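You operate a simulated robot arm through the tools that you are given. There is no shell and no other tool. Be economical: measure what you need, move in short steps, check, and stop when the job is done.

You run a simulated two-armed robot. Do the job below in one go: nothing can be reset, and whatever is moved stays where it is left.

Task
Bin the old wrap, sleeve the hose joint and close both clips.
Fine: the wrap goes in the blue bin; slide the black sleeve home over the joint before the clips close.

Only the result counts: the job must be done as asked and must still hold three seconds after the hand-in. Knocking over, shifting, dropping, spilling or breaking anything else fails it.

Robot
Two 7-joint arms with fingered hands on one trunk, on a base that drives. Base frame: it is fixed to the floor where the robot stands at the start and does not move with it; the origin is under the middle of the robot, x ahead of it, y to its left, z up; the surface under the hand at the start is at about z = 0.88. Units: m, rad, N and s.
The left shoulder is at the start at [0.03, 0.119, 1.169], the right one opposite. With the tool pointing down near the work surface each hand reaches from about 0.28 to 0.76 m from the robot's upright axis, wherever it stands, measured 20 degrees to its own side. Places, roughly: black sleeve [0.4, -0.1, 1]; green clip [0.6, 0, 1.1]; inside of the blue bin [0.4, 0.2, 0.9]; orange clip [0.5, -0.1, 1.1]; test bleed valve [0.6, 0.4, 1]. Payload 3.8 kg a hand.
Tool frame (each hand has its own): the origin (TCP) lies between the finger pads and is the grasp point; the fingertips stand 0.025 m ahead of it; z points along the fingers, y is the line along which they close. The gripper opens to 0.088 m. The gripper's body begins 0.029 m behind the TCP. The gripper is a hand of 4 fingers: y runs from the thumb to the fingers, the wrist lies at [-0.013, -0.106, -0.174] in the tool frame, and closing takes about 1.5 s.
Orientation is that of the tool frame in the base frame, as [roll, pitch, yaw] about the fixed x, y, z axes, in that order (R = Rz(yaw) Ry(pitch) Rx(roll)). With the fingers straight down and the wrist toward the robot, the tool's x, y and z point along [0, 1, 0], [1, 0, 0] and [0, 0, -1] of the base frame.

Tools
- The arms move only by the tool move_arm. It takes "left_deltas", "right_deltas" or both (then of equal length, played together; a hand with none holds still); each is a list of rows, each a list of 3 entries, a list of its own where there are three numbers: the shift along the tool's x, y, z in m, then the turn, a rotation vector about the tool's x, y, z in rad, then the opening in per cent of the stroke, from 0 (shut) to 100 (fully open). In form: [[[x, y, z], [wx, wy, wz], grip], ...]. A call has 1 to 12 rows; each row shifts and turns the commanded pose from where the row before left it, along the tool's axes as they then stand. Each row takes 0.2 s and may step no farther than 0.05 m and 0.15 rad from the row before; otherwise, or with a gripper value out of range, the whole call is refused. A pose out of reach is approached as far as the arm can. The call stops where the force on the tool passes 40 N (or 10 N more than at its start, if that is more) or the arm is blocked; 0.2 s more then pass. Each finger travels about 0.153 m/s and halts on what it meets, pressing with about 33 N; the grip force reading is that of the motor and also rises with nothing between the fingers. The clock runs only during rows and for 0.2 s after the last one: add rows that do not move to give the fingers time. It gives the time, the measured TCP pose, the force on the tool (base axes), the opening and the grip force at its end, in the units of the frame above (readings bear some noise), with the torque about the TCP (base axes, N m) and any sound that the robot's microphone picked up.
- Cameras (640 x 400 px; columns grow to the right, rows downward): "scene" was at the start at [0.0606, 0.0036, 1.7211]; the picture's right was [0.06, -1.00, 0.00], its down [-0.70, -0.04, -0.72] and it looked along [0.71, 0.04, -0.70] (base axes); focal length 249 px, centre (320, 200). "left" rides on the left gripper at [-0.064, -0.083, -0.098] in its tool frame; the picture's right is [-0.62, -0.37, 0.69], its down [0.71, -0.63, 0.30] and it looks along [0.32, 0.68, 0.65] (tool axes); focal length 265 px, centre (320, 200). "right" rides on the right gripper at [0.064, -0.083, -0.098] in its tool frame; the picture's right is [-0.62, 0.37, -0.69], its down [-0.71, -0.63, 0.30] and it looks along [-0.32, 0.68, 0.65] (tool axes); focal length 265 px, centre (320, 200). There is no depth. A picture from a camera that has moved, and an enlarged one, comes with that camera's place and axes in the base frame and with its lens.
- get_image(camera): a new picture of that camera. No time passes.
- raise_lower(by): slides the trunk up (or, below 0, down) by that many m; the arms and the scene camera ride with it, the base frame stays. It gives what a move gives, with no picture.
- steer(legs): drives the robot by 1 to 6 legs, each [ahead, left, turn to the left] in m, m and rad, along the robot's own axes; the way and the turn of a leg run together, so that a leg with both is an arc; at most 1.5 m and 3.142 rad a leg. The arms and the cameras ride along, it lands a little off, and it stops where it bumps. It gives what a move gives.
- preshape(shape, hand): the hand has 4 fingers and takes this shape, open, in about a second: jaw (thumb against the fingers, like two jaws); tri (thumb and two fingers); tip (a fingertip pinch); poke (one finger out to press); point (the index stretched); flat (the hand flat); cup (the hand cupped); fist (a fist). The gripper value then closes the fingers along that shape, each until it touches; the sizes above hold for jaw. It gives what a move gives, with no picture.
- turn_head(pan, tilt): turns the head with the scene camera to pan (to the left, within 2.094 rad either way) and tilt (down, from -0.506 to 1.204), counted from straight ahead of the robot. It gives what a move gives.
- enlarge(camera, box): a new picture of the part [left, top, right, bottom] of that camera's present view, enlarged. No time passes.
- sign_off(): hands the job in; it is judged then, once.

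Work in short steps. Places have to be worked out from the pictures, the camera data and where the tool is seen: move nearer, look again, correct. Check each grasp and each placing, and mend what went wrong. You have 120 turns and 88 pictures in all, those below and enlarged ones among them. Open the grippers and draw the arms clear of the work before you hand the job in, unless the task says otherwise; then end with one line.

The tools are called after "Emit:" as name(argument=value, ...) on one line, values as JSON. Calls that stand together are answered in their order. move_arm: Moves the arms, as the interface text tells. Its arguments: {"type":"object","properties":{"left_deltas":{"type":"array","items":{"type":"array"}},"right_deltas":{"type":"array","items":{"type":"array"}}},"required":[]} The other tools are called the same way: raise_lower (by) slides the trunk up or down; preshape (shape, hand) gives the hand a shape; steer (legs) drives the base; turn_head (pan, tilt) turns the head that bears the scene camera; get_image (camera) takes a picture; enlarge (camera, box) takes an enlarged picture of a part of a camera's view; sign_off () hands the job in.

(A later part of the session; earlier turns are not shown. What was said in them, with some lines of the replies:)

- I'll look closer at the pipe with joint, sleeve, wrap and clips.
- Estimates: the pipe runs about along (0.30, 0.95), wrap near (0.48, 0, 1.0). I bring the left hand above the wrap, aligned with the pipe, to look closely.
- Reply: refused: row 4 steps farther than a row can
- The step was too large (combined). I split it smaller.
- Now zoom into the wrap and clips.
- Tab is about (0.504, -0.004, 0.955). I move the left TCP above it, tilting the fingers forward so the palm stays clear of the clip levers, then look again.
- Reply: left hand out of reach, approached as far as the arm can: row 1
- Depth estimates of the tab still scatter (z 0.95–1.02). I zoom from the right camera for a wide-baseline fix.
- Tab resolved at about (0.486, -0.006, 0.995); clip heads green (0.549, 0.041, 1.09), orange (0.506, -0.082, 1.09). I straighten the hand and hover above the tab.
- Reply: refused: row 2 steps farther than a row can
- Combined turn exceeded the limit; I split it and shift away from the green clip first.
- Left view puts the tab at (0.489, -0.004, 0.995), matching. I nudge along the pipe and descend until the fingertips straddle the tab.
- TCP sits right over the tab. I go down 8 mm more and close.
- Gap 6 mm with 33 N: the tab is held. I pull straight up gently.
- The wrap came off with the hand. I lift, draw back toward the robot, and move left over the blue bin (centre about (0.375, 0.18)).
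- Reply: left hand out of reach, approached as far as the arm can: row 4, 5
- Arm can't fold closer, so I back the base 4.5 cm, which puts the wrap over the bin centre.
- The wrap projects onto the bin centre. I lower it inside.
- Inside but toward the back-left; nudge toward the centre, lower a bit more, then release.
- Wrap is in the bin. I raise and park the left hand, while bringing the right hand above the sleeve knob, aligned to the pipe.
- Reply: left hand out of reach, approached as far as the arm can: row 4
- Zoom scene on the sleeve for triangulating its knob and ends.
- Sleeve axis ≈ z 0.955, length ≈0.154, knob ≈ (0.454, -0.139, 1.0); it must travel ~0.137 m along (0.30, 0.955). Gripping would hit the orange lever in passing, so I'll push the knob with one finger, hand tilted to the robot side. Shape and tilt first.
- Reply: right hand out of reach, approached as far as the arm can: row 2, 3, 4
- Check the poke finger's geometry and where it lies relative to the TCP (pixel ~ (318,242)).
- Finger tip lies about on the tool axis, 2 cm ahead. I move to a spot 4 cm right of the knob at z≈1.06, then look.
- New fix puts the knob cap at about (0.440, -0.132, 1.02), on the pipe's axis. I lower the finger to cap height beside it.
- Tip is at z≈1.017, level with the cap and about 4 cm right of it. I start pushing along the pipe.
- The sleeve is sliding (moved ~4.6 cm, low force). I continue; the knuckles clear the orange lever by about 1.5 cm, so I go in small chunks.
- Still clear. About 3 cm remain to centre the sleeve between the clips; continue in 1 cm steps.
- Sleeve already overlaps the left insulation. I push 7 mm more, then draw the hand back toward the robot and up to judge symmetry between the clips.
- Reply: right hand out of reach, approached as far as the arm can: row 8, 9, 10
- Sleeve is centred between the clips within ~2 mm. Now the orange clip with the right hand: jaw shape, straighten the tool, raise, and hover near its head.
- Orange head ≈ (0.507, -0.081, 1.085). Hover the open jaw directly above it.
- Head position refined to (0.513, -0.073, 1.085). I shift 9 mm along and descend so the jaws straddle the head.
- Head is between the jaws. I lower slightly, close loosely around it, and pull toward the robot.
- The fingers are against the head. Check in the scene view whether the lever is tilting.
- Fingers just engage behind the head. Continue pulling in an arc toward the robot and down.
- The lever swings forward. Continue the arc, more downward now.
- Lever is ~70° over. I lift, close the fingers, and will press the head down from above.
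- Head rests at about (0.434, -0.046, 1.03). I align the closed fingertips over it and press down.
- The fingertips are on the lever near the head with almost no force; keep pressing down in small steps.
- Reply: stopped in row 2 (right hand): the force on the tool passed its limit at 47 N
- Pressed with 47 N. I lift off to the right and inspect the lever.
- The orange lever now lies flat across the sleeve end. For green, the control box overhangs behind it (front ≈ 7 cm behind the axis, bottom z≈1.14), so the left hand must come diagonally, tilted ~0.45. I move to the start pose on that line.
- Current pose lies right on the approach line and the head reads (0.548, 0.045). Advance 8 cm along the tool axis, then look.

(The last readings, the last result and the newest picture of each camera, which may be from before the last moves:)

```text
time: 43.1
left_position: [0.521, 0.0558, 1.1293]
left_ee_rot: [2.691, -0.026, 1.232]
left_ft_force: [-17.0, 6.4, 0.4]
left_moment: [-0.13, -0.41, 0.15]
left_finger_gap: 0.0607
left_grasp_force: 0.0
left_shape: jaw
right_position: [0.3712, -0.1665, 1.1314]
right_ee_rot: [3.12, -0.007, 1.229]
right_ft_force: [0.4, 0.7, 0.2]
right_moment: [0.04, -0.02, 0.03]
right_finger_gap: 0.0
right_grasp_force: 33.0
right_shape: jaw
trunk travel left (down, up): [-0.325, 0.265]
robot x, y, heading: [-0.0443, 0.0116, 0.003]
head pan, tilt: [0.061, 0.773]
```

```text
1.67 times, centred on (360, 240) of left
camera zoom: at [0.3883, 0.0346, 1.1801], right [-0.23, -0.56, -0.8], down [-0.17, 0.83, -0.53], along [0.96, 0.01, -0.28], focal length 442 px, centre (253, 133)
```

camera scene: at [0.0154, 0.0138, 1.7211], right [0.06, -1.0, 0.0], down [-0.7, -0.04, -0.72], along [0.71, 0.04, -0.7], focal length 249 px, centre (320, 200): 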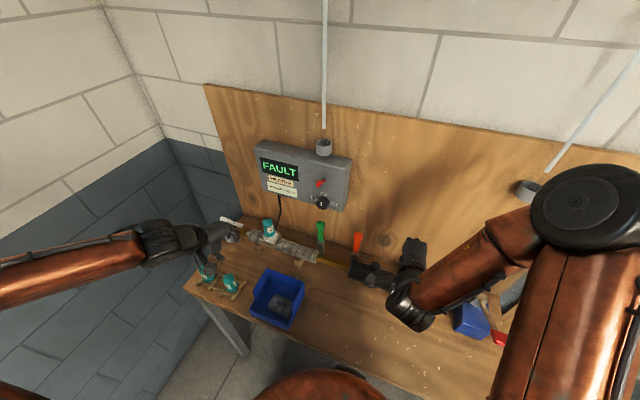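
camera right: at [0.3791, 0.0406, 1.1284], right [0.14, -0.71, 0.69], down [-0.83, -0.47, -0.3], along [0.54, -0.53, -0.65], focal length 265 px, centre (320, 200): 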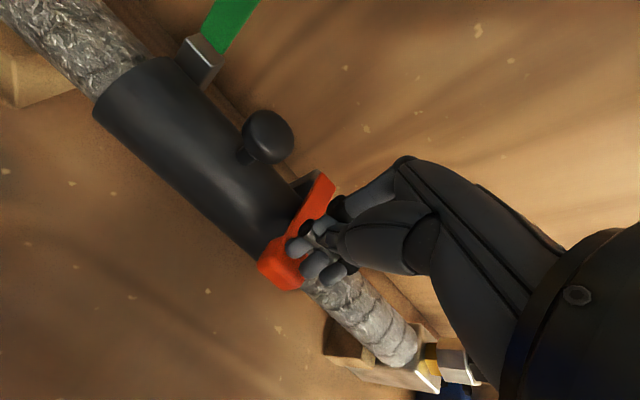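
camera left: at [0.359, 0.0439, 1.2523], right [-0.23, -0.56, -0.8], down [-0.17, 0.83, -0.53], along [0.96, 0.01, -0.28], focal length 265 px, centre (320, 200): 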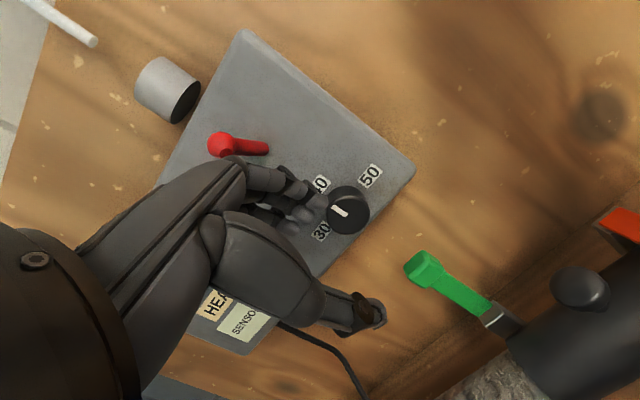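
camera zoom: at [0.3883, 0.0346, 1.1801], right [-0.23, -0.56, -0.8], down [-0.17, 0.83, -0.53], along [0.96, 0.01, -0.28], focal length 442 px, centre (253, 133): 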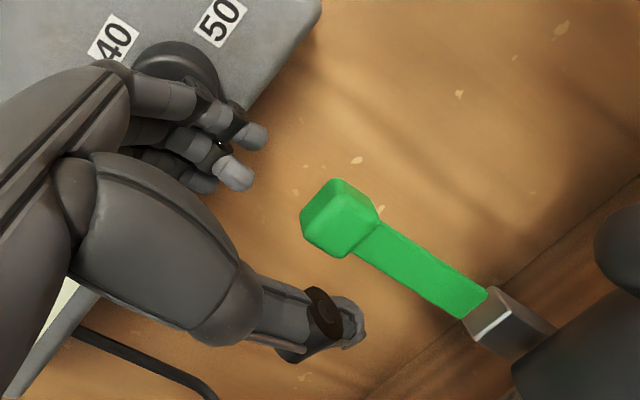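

17 N sideways: the knuckles met the dial/box front. I back off straight along the axis, then tilt further (to ~0.8) to slip under the box.

Emit:
move_arm(left_deltas=[[[0, -0.01, -0.02], [0, 0, 0], 70], [[0, -0.005, -0.03], [0, 0, 0], 70], [[0, 0, 0], [-0.15, 0, 0], 75], [[0, 0, 0], [-0.15, 0, 0], 75], [[0, 0, 0], [-0.06, 0, 0], 75], [[0, -0.01, 0], [0, 0, 0], 75], [[0, 0, 0], [0, 0, 0], 75]])

Emit:
get_image(camera="left")

Emit:
enlarge(camera="scene", box=[270, 160, 398, 300])

```text
time: 44.7
left_position: [0.4915, 0.0842, 1.1811]
left_ee_rot: [2.435, -0.017, 1.191]
left_ft_force: [-1.2, -0.2, 0.0]
left_moment: [-0.01, -0.02, -0.01]
left_finger_gap: 0.066
left_grasp_force: 0.1
left_shape: jaw
left hand out of reach, approached as far as the arm can: row 3, 4, 5, 6
right_position: [0.3727, -0.1677, 1.1305]
right_ee_rot: [3.123, -0.005, 1.229]
right_ft_force: [-0.3, 0.4, -0.6]
right_moment: [0.0, -0.02, -0.03]
right_finger_gap: 0.0
right_grasp_force: 33.3
right_shape: jaw
trunk travel left (down, up): [-0.325, 0.265]
robot x, y, heading: [-0.0434, 0.0063, -0.0]
head pan, tilt: [0.061, 0.773]
```

```text
17 pictures are left
camera left: at [0.3492, 0.0715, 1.2004], right [-0.07, -0.63, -0.78], down [0.01, 0.78, -0.63], along [1.0, -0.05, -0.05], focal length 265 px, centre (320, 200)
```

left: 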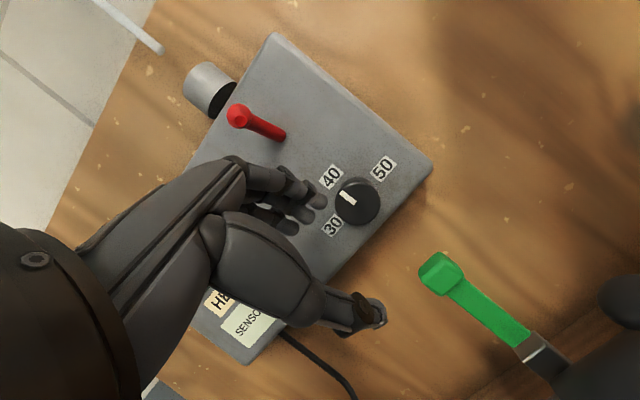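

```text
2.86 times, centred on (334, 230) of scene
camera zoom: at [0.016, 0.0129, 1.7211], right [0.06, -1.0, 0.0], down [-0.7, -0.04, -0.72], along [0.71, 0.04, -0.7], focal length 712 px, centre (280, 114)
```

zoom: 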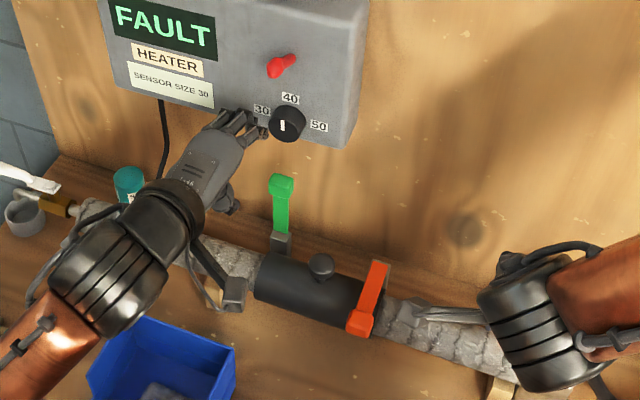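

Dial still points the same way; nothing harmed. The left arm can't tilt further, so I'll use the right hand instead: poke finger pointing left-and-down behind the green lever, under the box, through the space freed by the folded orange lever. First park the left and reshape/rotate the right.

Emit:
preshape(hand="right", shape="poke")

Emit:
move_arm(left_deltas=[[[0, 0, -0.03], [0, 0, 0], 75], [[0, -0.02, -0.03], [0.15, 0, 0], 75], [[0.03, -0.02, 0], [0.15, 0, 0], 75], [[0.04, 0, 0], [0.15, 0, 0], 75], [[0.04, 0, 0], [0, 0, 0], 75], [[0.04, -0.02, 0], [0, 0, 0], 75], [[0.03, -0.03, 0], [0, 0, 0], 75], [[0, 0, 0], [0, 0, 0], 75]], right_deltas=[[[0, 0, -0.03], [0, 0, 0], 0], [[0, 0, -0.03], [0, 0, 0], 0], [[0, 0, 0], [0, 0.15, 0], 0], [[0, 0, 0], [0, 0.15, 0], 0], [[0, 0, 0], [0, 0.15, 0], 0], [[0, 0, 0], [0, 0.15, 0], 0], [[0, 0, 0], [0, 0.15, 0], 0], [[0, 0, 0], [0, 0.15, 0], 0]])

Emit:
get_image(camera="scene")

```text
time: 45.6
left_position: [0.492, 0.0844, 1.1799]
left_ee_rot: [2.435, -0.017, 1.193]
left_ft_force: [0.5, 0.5, 0.2]
left_moment: [0.01, 0.01, -0.02]
left_finger_gap: 0.0658
left_grasp_force: 0.1
left_shape: jaw
right_position: [0.3738, -0.1675, 1.1308]
right_ee_rot: [3.119, -0.006, 1.23]
right_ft_force: [0.1, -0.2, 0.1]
right_moment: [-0.01, 0.0, 0.03]
right_finger_gap: 0.0
right_grasp_force: 0.0
right_shape: poke
trunk travel left (down, up): [-0.325, 0.265]
robot x, y, heading: [-0.0451, 0.0095, -0.0]
head pan, tilt: [0.061, 0.773]
```

```text
time: 47.4
left_position: [0.4451, 0.2919, 1.1928]
left_ee_rot: [2.882, -0.019, 1.199]
left_ft_force: [0.2, -0.1, -0.4]
left_moment: [-0.03, 0.01, 0.03]
left_finger_gap: 0.0661
left_grasp_force: 0.1
left_shape: jaw
right_position: [0.3718, -0.1677, 1.1906]
right_ee_rot: [3.108, -0.906, 1.255]
right_ft_force: [-0.2, 0.0, -0.1]
right_moment: [0.0, 0.0, -0.02]
right_finger_gap: 0.0
right_grasp_force: 0.0
right_shape: poke
trunk travel left (down, up): [-0.325, 0.265]
robot x, y, heading: [-0.0443, 0.0098, 0.0]
head pan, tilt: [0.061, 0.773]
```

```text
15 pictures are left
camera scene: at [0.0164, 0.0116, 1.721], right [0.06, -1.0, 0.0], down [-0.7, -0.04, -0.72], along [0.71, 0.04, -0.7], focal length 249 px, centre (320, 200)
```

scene: 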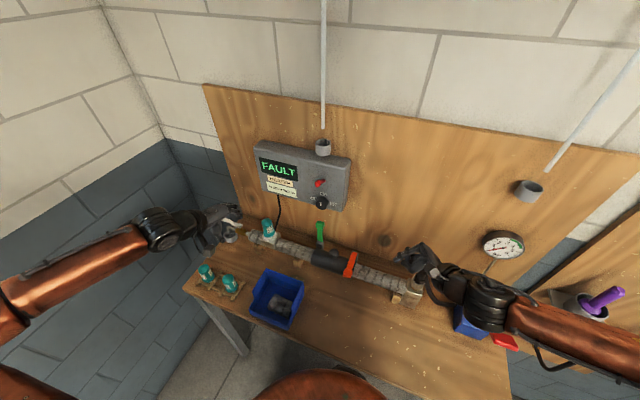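

Orientation reached. I fly over the sleeve to behind the clip line (perp +0.07, along -0.06, z≈1.18) and look.

Emit:
move_arm(right_deltas=[[[0.0197, 0.033, 0.0252], [0, 0, 0], 0], [[0.0197, 0.033, 0.0252], [0, 0, 0], 0], [[0.0197, 0.033, 0.0252], [0, 0, 0], 0], [[0.0197, 0.033, 0.0252], [0, 0, 0], 0], [[0, 0, 0], [0, 0, 0], 0]])

Emit:
get_image(camera="right")

Emit:
enlarge(camera="scene", box=[290, 180, 450, 300])

```text
time: 48.6
left_position: [0.4438, 0.2931, 1.1924]
left_ee_rot: [2.879, -0.02, 1.199]
left_ft_force: [0.2, -0.4, -0.7]
left_moment: [0.0, 0.01, -0.01]
left_finger_gap: 0.0655
left_grasp_force: 0.1
left_shape: jaw
right_position: [0.5363, -0.0888, 1.1951]
right_ee_rot: [3.107, -0.904, 1.257]
right_ft_force: [-0.4, -0.2, 0.1]
right_moment: [0.03, 0.02, -0.01]
right_finger_gap: 0.0
right_grasp_force: 0.1
right_shape: poke
trunk travel left (down, up): [-0.325, 0.265]
robot x, y, heading: [-0.0459, 0.0104, -0.001]
head pan, tilt: [0.061, 0.773]
```

```text
14 pictures are left
camera right: at [0.4436, -0.0959, 1.3036], right [0.04, -1.0, -0.05], down [-0.65, 0.02, -0.76], along [0.76, 0.06, -0.64], focal length 265 px, centre (320, 200)
```

right: 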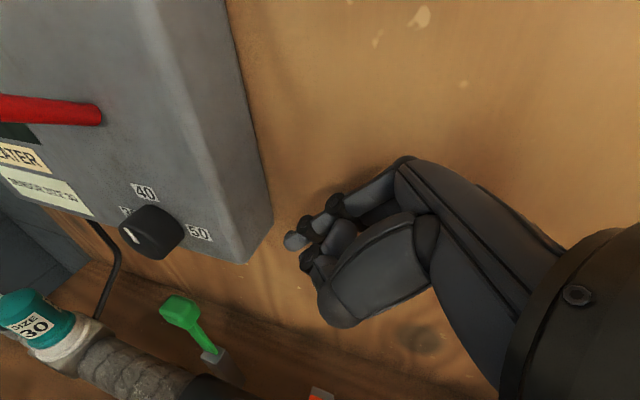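

```text
3.33 times, centred on (370, 240) of scene
camera zoom: at [0.0148, 0.0131, 1.7211], right [0.06, -1.0, 0.0], down [-0.7, -0.04, -0.72], along [0.71, 0.04, -0.7], focal length 831 px, centre (153, 67)
```

zoom: 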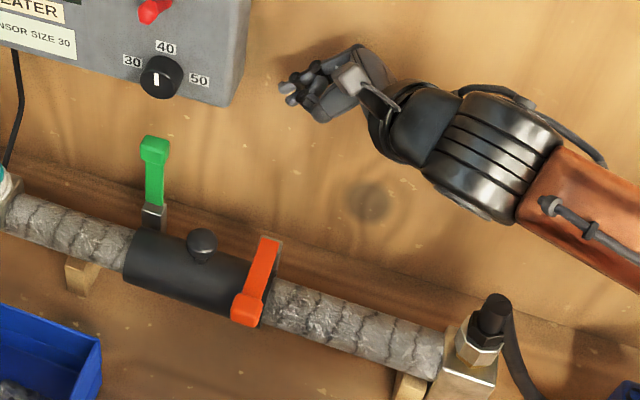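

Clear view. I lower behind the clip line (still right of the green lever), and look.

Emit:
move_arm(right_deltas=[[[-0.022, 0.003, 0.0173], [0, 0, 0], 0], [[-0.022, 0.002, 0.0173], [0, 0, 0], 0], [[-0.022, 0.001, 0.0173], [0, 0, 0], 0], [[-0.019, 0, 0.015], [0, 0, 0], 0], [[0, 0, 0], [0, 0, 0], 0]])

Emit:
get_image(camera="right")

```text
time: 49.8
left_position: [0.4443, 0.2937, 1.1927]
left_ee_rot: [2.881, -0.017, 1.197]
left_ft_force: [-0.1, -0.3, -0.4]
left_moment: [0.0, -0.01, 0.01]
left_finger_gap: 0.0658
left_grasp_force: 0.0
left_shape: jaw
right_position: [0.5458, -0.0931, 1.0864]
right_ee_rot: [3.111, -0.903, 1.254]
right_ft_force: [-0.7, -0.4, -0.4]
right_moment: [0.04, -0.02, -0.01]
right_finger_gap: 0.0
right_grasp_force: 0.1
right_shape: poke
trunk travel left (down, up): [-0.325, 0.265]
robot x, y, heading: [-0.0427, 0.0092, 0.003]
head pan, tilt: [0.061, 0.773]
```

```text
12 pictures are left
camera right: at [0.453, -0.0992, 1.1947], right [0.04, -1.0, -0.05], down [-0.65, 0.02, -0.76], along [0.76, 0.06, -0.65], focal length 265 px, centre (320, 200)
```

right: 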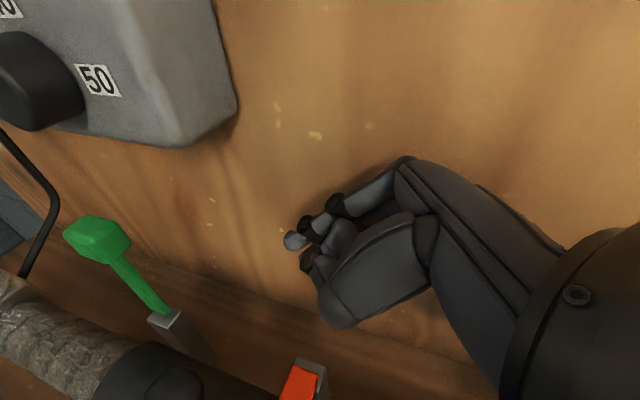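

To pass under the box corner (z≈1.14) I flatten the hand another 0.25 rad, then slide left behind the lever in steps.

Emit:
move_arm(right_deltas=[[[0, 0, 0], [0, 0.13, 0], 0], [[0, 0, 0], [0, 0.12, 0], 0], [[0.012, 0, 0.027], [0, 0, 0], 0], [[0.012, 0, 0.027], [0, 0, 0], 0], [[0.012, 0, 0.027], [0, 0, 0], 0], [[0, 0, 0], [0, 0, 0], 0]])

Emit:
get_image(camera="right")

```text
time: 51.2
left_position: [0.4441, 0.2919, 1.1919]
left_ee_rot: [2.88, -0.02, 1.2]
left_ft_force: [-0.5, -0.1, 0.6]
left_moment: [0.0, 0.02, -0.01]
left_finger_gap: 0.066
left_grasp_force: 0.1
left_shape: jaw
right_position: [0.5741, -0.0068, 1.0868]
right_ee_rot: [3.098, -1.154, 1.269]
right_ft_force: [0.4, 0.2, -0.3]
right_moment: [-0.02, 0.04, 0.0]
right_finger_gap: 0.0
right_grasp_force: 0.1
right_shape: poke
trunk travel left (down, up): [-0.325, 0.265]
robot x, y, heading: [-0.0434, 0.009, -0.004]
head pan, tilt: [0.061, 0.773]
```

```text
11 pictures are left
camera right: at [0.4738, -0.039, 1.1834], right [0.06, -0.96, -0.28], down [-0.58, 0.2, -0.79], along [0.81, 0.21, -0.55], focal length 265 px, centre (320, 200)
```

right: 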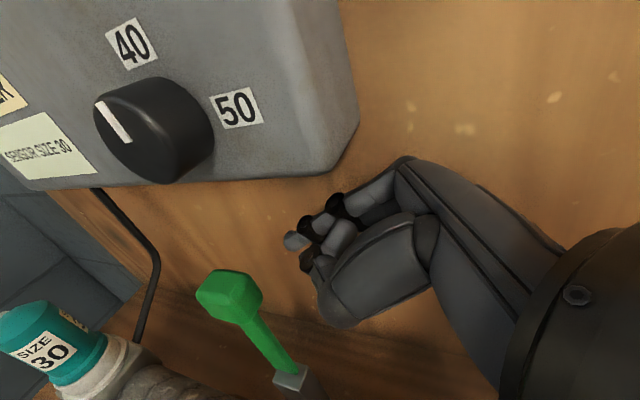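

The finger is behind the lever and below the box. Slide the last 4.5 cm left, then pull toward the robot.

Emit:
move_arm(right_deltas=[[[0.009, 0, 0.0205], [0, 0, 0], 0], [[0.009, 0, 0.0205], [0, 0, 0], 0], [[0, -0.01, 0], [0, 0, 0], 0], [[0, -0.01, 0], [0, 0, 0], 0], [[0, -0.01, 0], [0, 0, 0], 0], [[0, -0.01, 0], [0, 0, 0], 0], [[0, 0, 0], [0, 0, 0], 0]])

Emit:
get_image(camera="right")

```text
time: 52.8
left_position: [0.445, 0.2937, 1.193]
left_ee_rot: [2.882, -0.021, 1.201]
left_ft_force: [0.6, -0.2, -0.4]
left_moment: [0.01, -0.01, 0.02]
left_finger_gap: 0.0659
left_grasp_force: 0.1
left_shape: jaw
right_position: [0.5589, 0.0405, 1.0899]
right_ee_rot: [3.101, -1.151, 1.273]
right_ft_force: [0.8, 0.4, -0.8]
right_moment: [-0.03, 0.02, -0.01]
right_finger_gap: 0.0
right_grasp_force: 0.0
right_shape: poke
right hand out of reach, approached as far as the arm can: row 6
trunk travel left (down, up): [-0.325, 0.265]
robot x, y, heading: [-0.0472, 0.0092, 0.001]
head pan, tilt: [0.061, 0.773]
```

```text
10 pictures are left
camera right: at [0.4578, 0.0085, 1.1859], right [0.06, -0.96, -0.28], down [-0.59, 0.19, -0.79], along [0.81, 0.21, -0.55], focal length 265 px, centre (320, 200)
```

right: 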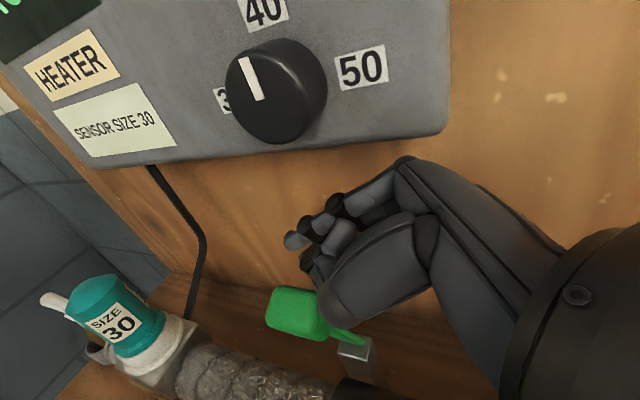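

The lever head has moved ~3 cm toward the robot. The arm is at its joint limit, so I continue the pull by backing the base 3 cm.

Emit:
steer(legs=[[-0.03, 0, 0]])

Emit:
get_image(camera="right")

```text
time: 53.6
left_position: [0.4134, 0.2928, 1.1923]
left_ee_rot: [2.88, -0.02, 1.198]
left_ft_force: [0.0, 0.9, 0.2]
left_moment: [-0.01, -0.05, 0.0]
left_finger_gap: 0.0656
left_grasp_force: 0.1
left_shape: jaw
right_position: [0.5272, 0.0404, 1.0899]
right_ee_rot: [3.101, -1.151, 1.273]
right_ft_force: [0.1, 0.2, 0.7]
right_moment: [-0.05, -0.01, 0.0]
right_finger_gap: 0.0001
right_grasp_force: 0.1
right_shape: poke
trunk travel left (down, up): [-0.325, 0.265]
robot x, y, heading: [-0.0758, 0.0094, 0.002]
head pan, tilt: [0.061, 0.773]
```

```text
9 pictures are left
camera right: at [0.4273, 0.0084, 1.1862], right [0.06, -0.96, -0.28], down [-0.59, 0.19, -0.79], along [0.81, 0.21, -0.55], focal length 265 px, centre (320, 200)
```

right: 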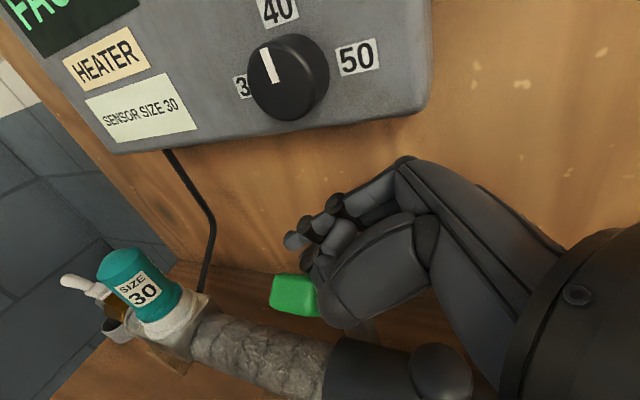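

Good: ~30° now. Another 2.5 cm back.

Emit:
steer(legs=[[-0.025, 0, 0]])

Emit:
get_image(camera="right")

```text
time: 54.5
left_position: [0.3907, 0.2926, 1.1919]
left_ee_rot: [2.882, -0.017, 1.195]
left_ft_force: [-0.4, 1.2, -0.1]
left_moment: [0.01, 0.01, -0.04]
left_finger_gap: 0.0658
left_grasp_force: 0.0
left_shape: jaw
right_position: [0.504, 0.0409, 1.0888]
right_ee_rot: [3.106, -1.152, 1.268]
right_ft_force: [0.6, 0.2, 0.1]
right_moment: [-0.03, 0.03, 0.03]
right_finger_gap: 0.0
right_grasp_force: 0.1
right_shape: poke
trunk travel left (down, up): [-0.325, 0.265]
robot x, y, heading: [-0.0978, 0.0106, -0.003]
head pan, tilt: [0.061, 0.773]
```

```text
8 pictures are left
camera right: at [0.4037, 0.0083, 1.1857], right [0.06, -0.96, -0.28], down [-0.59, 0.19, -0.79], along [0.81, 0.21, -0.55], focal length 265 px, centre (320, 200)
```

right: 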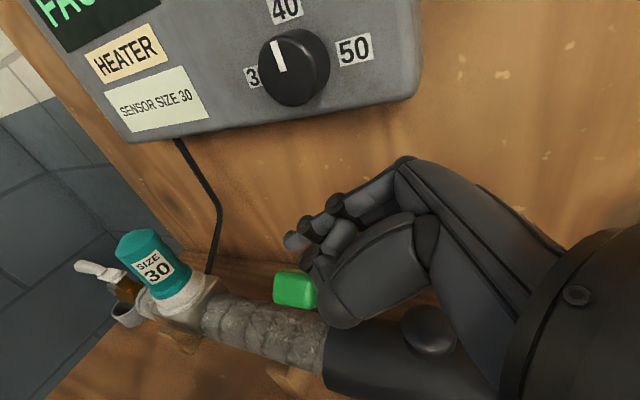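

About 45° now. I withdraw the right hand up and to the right, and straighten and close the left hand, which will press the lever down from above.

Emit:
move_arm(right_deltas=[[[0.0365, 0, -0.0163], [0, 0, 0], 0], [[0.0365, 0, -0.0163], [0, 0, 0], 0], [[0.0365, 0, -0.0163], [0, 0, 0], 0], [[-0.0163, 0, -0.0365], [0, 0, 0], 0], [[-0.0163, 0, -0.0365], [0, 0, 0], 0], [[-0.0163, 0, -0.0365], [0, 0, 0], 0], [[-0.0163, 0, -0.0365], [0, 0, 0], 0], [[-0.0163, 0, -0.0365], [0, 0, 0], 0]], left_deltas=[[[0, 0, 0], [0, 0, 0], 30], [[0, 0, 0], [0.13, 0, 0], 0], [[0, 0, 0], [0.13, 0, 0], 0], [[0, 0, 0], [0, 0, 0], 0], [[0, 0, 0], [0, 0, 0], 0], [[0, 0, 0], [0, 0, 0], 0], [[0, 0, 0], [0, 0, 0], 0], [[0, 0, 0], [0, 0, 0], 0]])

Emit:
enlarge(camera="scene", box=[270, 180, 430, 280])

```text
time: 56.3
left_position: [0.3883, 0.2917, 1.1923]
left_ee_rot: [3.14, -0.018, 1.198]
left_ft_force: [-0.2, -1.3, 0.3]
left_moment: [0.01, 0.04, -0.02]
left_finger_gap: 0.0001
left_grasp_force: 32.9
left_shape: jaw
right_position: [0.4344, -0.1506, 1.2079]
right_ee_rot: [3.106, -1.153, 1.267]
right_ft_force: [-0.1, -0.6, -1.5]
right_moment: [0.0, -0.01, -0.05]
right_finger_gap: 0.0001
right_grasp_force: 0.1
right_shape: poke
trunk travel left (down, up): [-0.325, 0.265]
robot x, y, heading: [-0.0976, 0.0109, 0.001]
head pan, tilt: [0.061, 0.773]
```

```text
4.00 times, centred on (350, 230) of scene
camera zoom: at [-0.0396, 0.0126, 1.7211], right [0.06, -1.0, 0.0], down [-0.7, -0.04, -0.72], along [0.71, 0.04, -0.7], focal length 997 px, centre (200, 80)
```

zoom: 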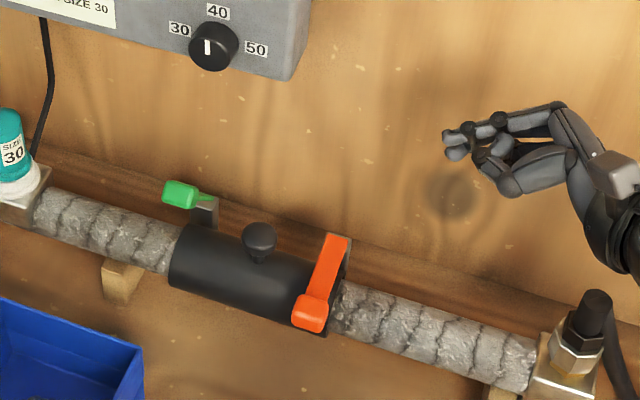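

The green lever stays at ~45° with its head at about (0.495, 0.059, 1.055). I bring the closed left hand above it.

Emit:
move_arm(left_deltas=[[[-0.03, 0.03, 0], [0, 0, 0], 0], [[-0.03, 0.03, 0], [0, 0, 0], 0], [[-0.03, 0.03, 0], [0, 0, 0], 0], [[-0.03, 0.03, 0], [0, 0, 0], 0], [[-0.03, 0.03, 0], [0, 0, 0], 0], [[-0.028, 0.03, 0], [0, 0, 0], 0], [[0, 0, 0.04], [0, 0, 0], 0], [[0, 0, 0.03], [0, 0, 0], 0], [[0, 0, 0], [0, 0, 0], 0]])

Emit:
get_image(camera="left")

```text
time: 58.3
left_position: [0.4931, 0.0623, 1.1182]
left_ee_rot: [3.141, -0.018, 1.197]
left_ft_force: [0.5, -0.2, 0.6]
left_moment: [0.02, 0.02, -0.01]
left_finger_gap: 0.0001
left_grasp_force: 33.1
left_shape: jaw
right_position: [0.4349, -0.1499, 1.2072]
right_ee_rot: [3.104, -1.15, 1.269]
right_ft_force: [0.0, 0.9, 0.5]
right_moment: [-0.04, -0.03, -0.02]
right_finger_gap: 0.0
right_grasp_force: 0.1
right_shape: poke
trunk travel left (down, up): [-0.325, 0.265]
robot x, y, heading: [-0.0953, 0.0123, -0.002]
head pan, tilt: [0.061, 0.773]
```

```text
6 pictures are left
camera left: at [0.3907, 0.0321, 1.2143], right [-0.56, -0.43, -0.7], down [-0.32, 0.9, -0.29], along [0.76, 0.06, -0.65], focal length 265 px, centre (320, 200)
```

left: 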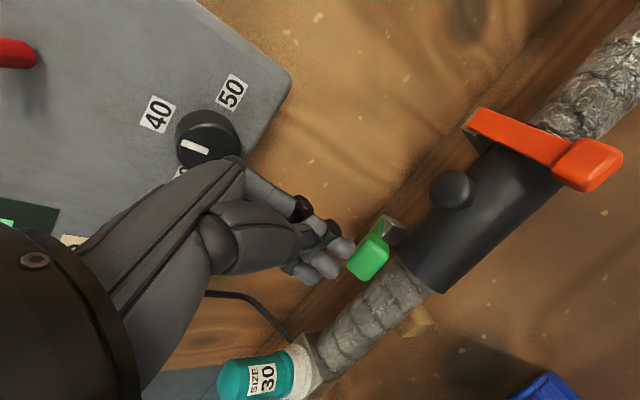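

Tip is right beside/above the head. I descend with a slight forward drag toward the robot, following the lever's arc.

Emit:
move_arm(left_deltas=[[[0, 0.01, 0.015], [0, 0, 0], 0], [[0, 0, 0.015], [0, 0, 0], 0], [[0, -0.004, 0.01], [0, 0, 0], 0], [[0, -0.007, 0.01], [0, 0, 0], 0], [[0, -0.008, 0.01], [0, 0, 0], 0], [[0, -0.008, 0.01], [0, 0, 0], 0], [[0, -0.006, 0.008], [0, 0, 0], 0], [[0, 0, 0], [0, 0, 0], 0]])

Emit:
get_image(camera="left")

```text
time: 60.1
left_position: [0.4724, 0.0724, 1.0411]
left_ee_rot: [-3.141, -0.018, 1.196]
left_ft_force: [-0.7, 0.6, 0.2]
left_moment: [-0.01, 0.0, -0.01]
left_finger_gap: 0.0
left_grasp_force: 33.5
left_shape: jaw
right_position: [0.4363, -0.1493, 1.2084]
right_ee_rot: [3.1, -1.153, 1.275]
right_ft_force: [-0.1, -0.5, 0.4]
right_moment: [-0.01, -0.01, 0.01]
right_finger_gap: 0.0
right_grasp_force: 0.0
right_shape: poke
trunk travel left (down, up): [-0.325, 0.265]
robot x, y, heading: [-0.0982, 0.0116, 0.004]
head pan, tilt: [0.061, 0.773]
```

```text
5 pictures are left
camera left: at [0.3705, 0.0419, 1.1373], right [-0.56, -0.43, -0.7], down [-0.32, 0.9, -0.29], along [0.76, 0.06, -0.65], focal length 265 px, centre (320, 200)
```

left: 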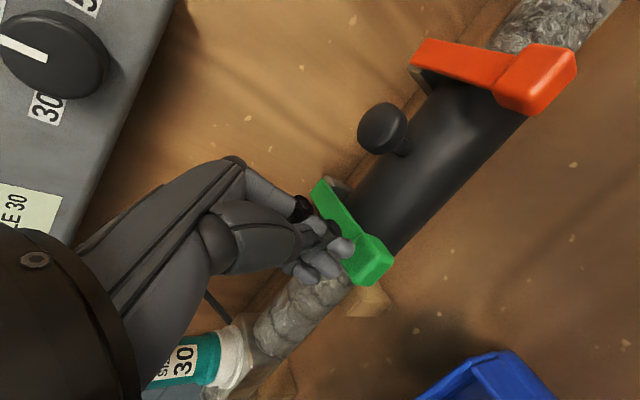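

The lever follows, nearly flat. I shift 4 mm right and press down until the force builds.

Emit:
move_arm(left_deltas=[[[-0.004, -0.002, 0.004], [0, 0, 0], 0], [[0, 0, 0.006], [0, 0, 0], 0], [[0, 0, 0.006], [0, 0, 0], 0], [[0, 0, 0.006], [0, 0, 0], 0], [[0, 0, 0.005], [0, 0, 0], 0]])

Emit:
get_image(camera="left")

```text
time: 61.3
left_position: [0.4758, 0.0664, 1.025]
left_ee_rot: [3.114, -0.016, 1.197]
left_ft_force: [-1.7, 0.4, 18.7]
left_moment: [-0.03, 0.2, 0.01]
left_finger_gap: 0.0
left_grasp_force: 32.8
left_shape: jaw
right_position: [0.434, -0.1489, 1.2087]
right_ee_rot: [3.099, -1.151, 1.275]
right_ft_force: [0.4, 0.1, 0.1]
right_moment: [0.03, -0.01, -0.01]
right_finger_gap: 0.0002
right_grasp_force: 0.0
right_shape: poke
trunk travel left (down, up): [-0.325, 0.265]
robot x, y, heading: [-0.1014, 0.0087, 0.003]
head pan, tilt: [0.061, 0.773]
stopped in row 5 (left hand): the force on the tool passed its limit at 45 N (the readings are from after the stop); the commanded pose is now the measured one
```

```text
4 pictures are left
camera left: at [0.3711, 0.037, 1.1192], right [-0.55, -0.44, -0.71], down [-0.32, 0.9, -0.31], along [0.78, 0.06, -0.63], focal length 265 px, centre (320, 200)
```

left: 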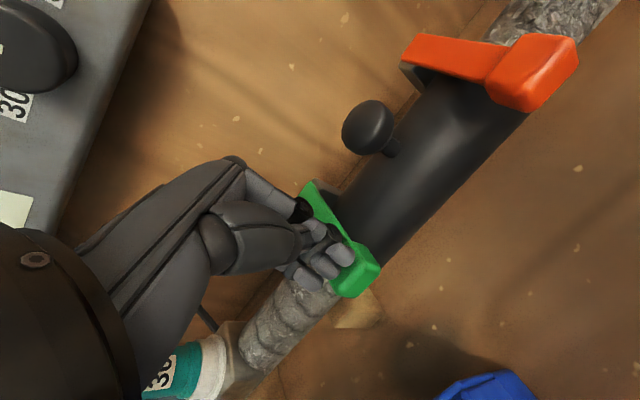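

Same stop as orange (z 1.025, 45 N). Now I lift the left hand away, open it, and draw both arms clear.

Emit:
move_arm(left_deltas=[[[0, 0, -0.03], [0, 0, 0], 0], [[0, 0, -0.04], [0, 0, 0], 0], [[0, 0, -0.04], [0, 0, 0], 0], [[0, -0.03, -0.03], [0, 0, 0], 0], [[0.03, -0.03, 0], [0, 0, 0], 50], [[0.04, -0.02, 0], [0, 0, 0], 100], [[0.04, -0.01, 0], [0, 0, 0], 100], [[0.04, 0, 0], [0, 0, 0], 100], [[0.03, 0, 0], [0, 0, 0], 100]], right_deltas=[[[-0.01, 0, -0.02], [0, 0, 0], 0], [[0, -0.03, 0], [0, 0, 0], 0], [[0, -0.03, 0], [0, 0, 0], 0], [[0.02, 0, 0], [0, -0.15, 0], 0], [[0.02, 0, 0], [0, -0.15, 0], 0], [[0, 0, 0], [0, -0.15, 0], 0], [[0, 0, 0], [0, -0.15, 0], 0], [[0, 0, 0], [0, 0, 0], 0], [[0, 0, 0], [0, 0, 0], 0]])

Emit:
preshape(hand="right", shape="jaw")

Emit:
enlarge(camera="scene", box=[240, 190, 400, 310])

```text
time: 63.3
left_position: [0.4537, 0.2643, 1.1631]
left_ee_rot: [3.12, -0.017, 1.196]
left_ft_force: [0.1, 0.0, -0.1]
left_moment: [-0.02, -0.01, -0.03]
left_finger_gap: 0.0878
left_grasp_force: 0.1
left_shape: jaw
right_position: [0.3764, -0.1329, 1.241]
right_ee_rot: [3.124, -0.55, 1.244]
right_ft_force: [-0.1, 0.4, -0.2]
right_moment: [0.03, 0.01, 0.01]
right_finger_gap: 0.0002
right_grasp_force: 0.1
right_shape: poke
trunk travel left (down, up): [-0.325, 0.265]
robot x, y, heading: [-0.1007, 0.006, 0.005]
head pan, tilt: [0.061, 0.773]
```

```text
time: 64.2
left_position: [0.4522, 0.2645, 1.1619]
left_ee_rot: [3.123, -0.016, 1.198]
left_ft_force: [-0.1, -0.3, -0.2]
left_moment: [0.0, 0.0, 0.01]
left_finger_gap: 0.0879
left_grasp_force: 0.1
left_shape: jaw
right_position: [0.3768, -0.1336, 1.2417]
right_ee_rot: [3.123, -0.551, 1.244]
right_ft_force: [-0.5, 0.4, 0.4]
right_moment: [-0.03, 0.04, -0.01]
right_finger_gap: 0.088
right_grasp_force: 0.1
right_shape: jaw
trunk travel left (down, up): [-0.325, 0.265]
robot x, y, heading: [-0.1011, 0.008, -0.003]
head pan, tilt: [0.061, 0.773]
```

```text
3.33 times, centred on (320, 250) of scene
camera zoom: at [-0.0385, 0.0135, 1.7211], right [0.06, -1.0, 0.0], down [-0.7, -0.04, -0.72], along [0.71, 0.04, -0.7], focal length 831 px, centre (320, 33)
```

zoom: 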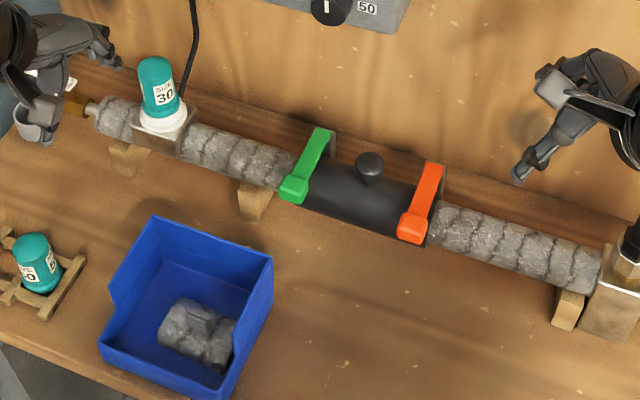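

Wrap lies in the bin, the sleeve is centred over the joint, both levers lie flat across its ends, and hands are open and clear. I hand in.

Emit:
sign_off()

```text
The job is handed in.
```

I handed the job in with the old wrap in the blue bin, the sleeve over the joint and both clips closed across its ends. Each clip was pressed down until it stopped at about 45 N, but neither made an audible click. While working on the green clip, a hand bumped the control box or its dial at about 17 N; the dial still looks unmoved.
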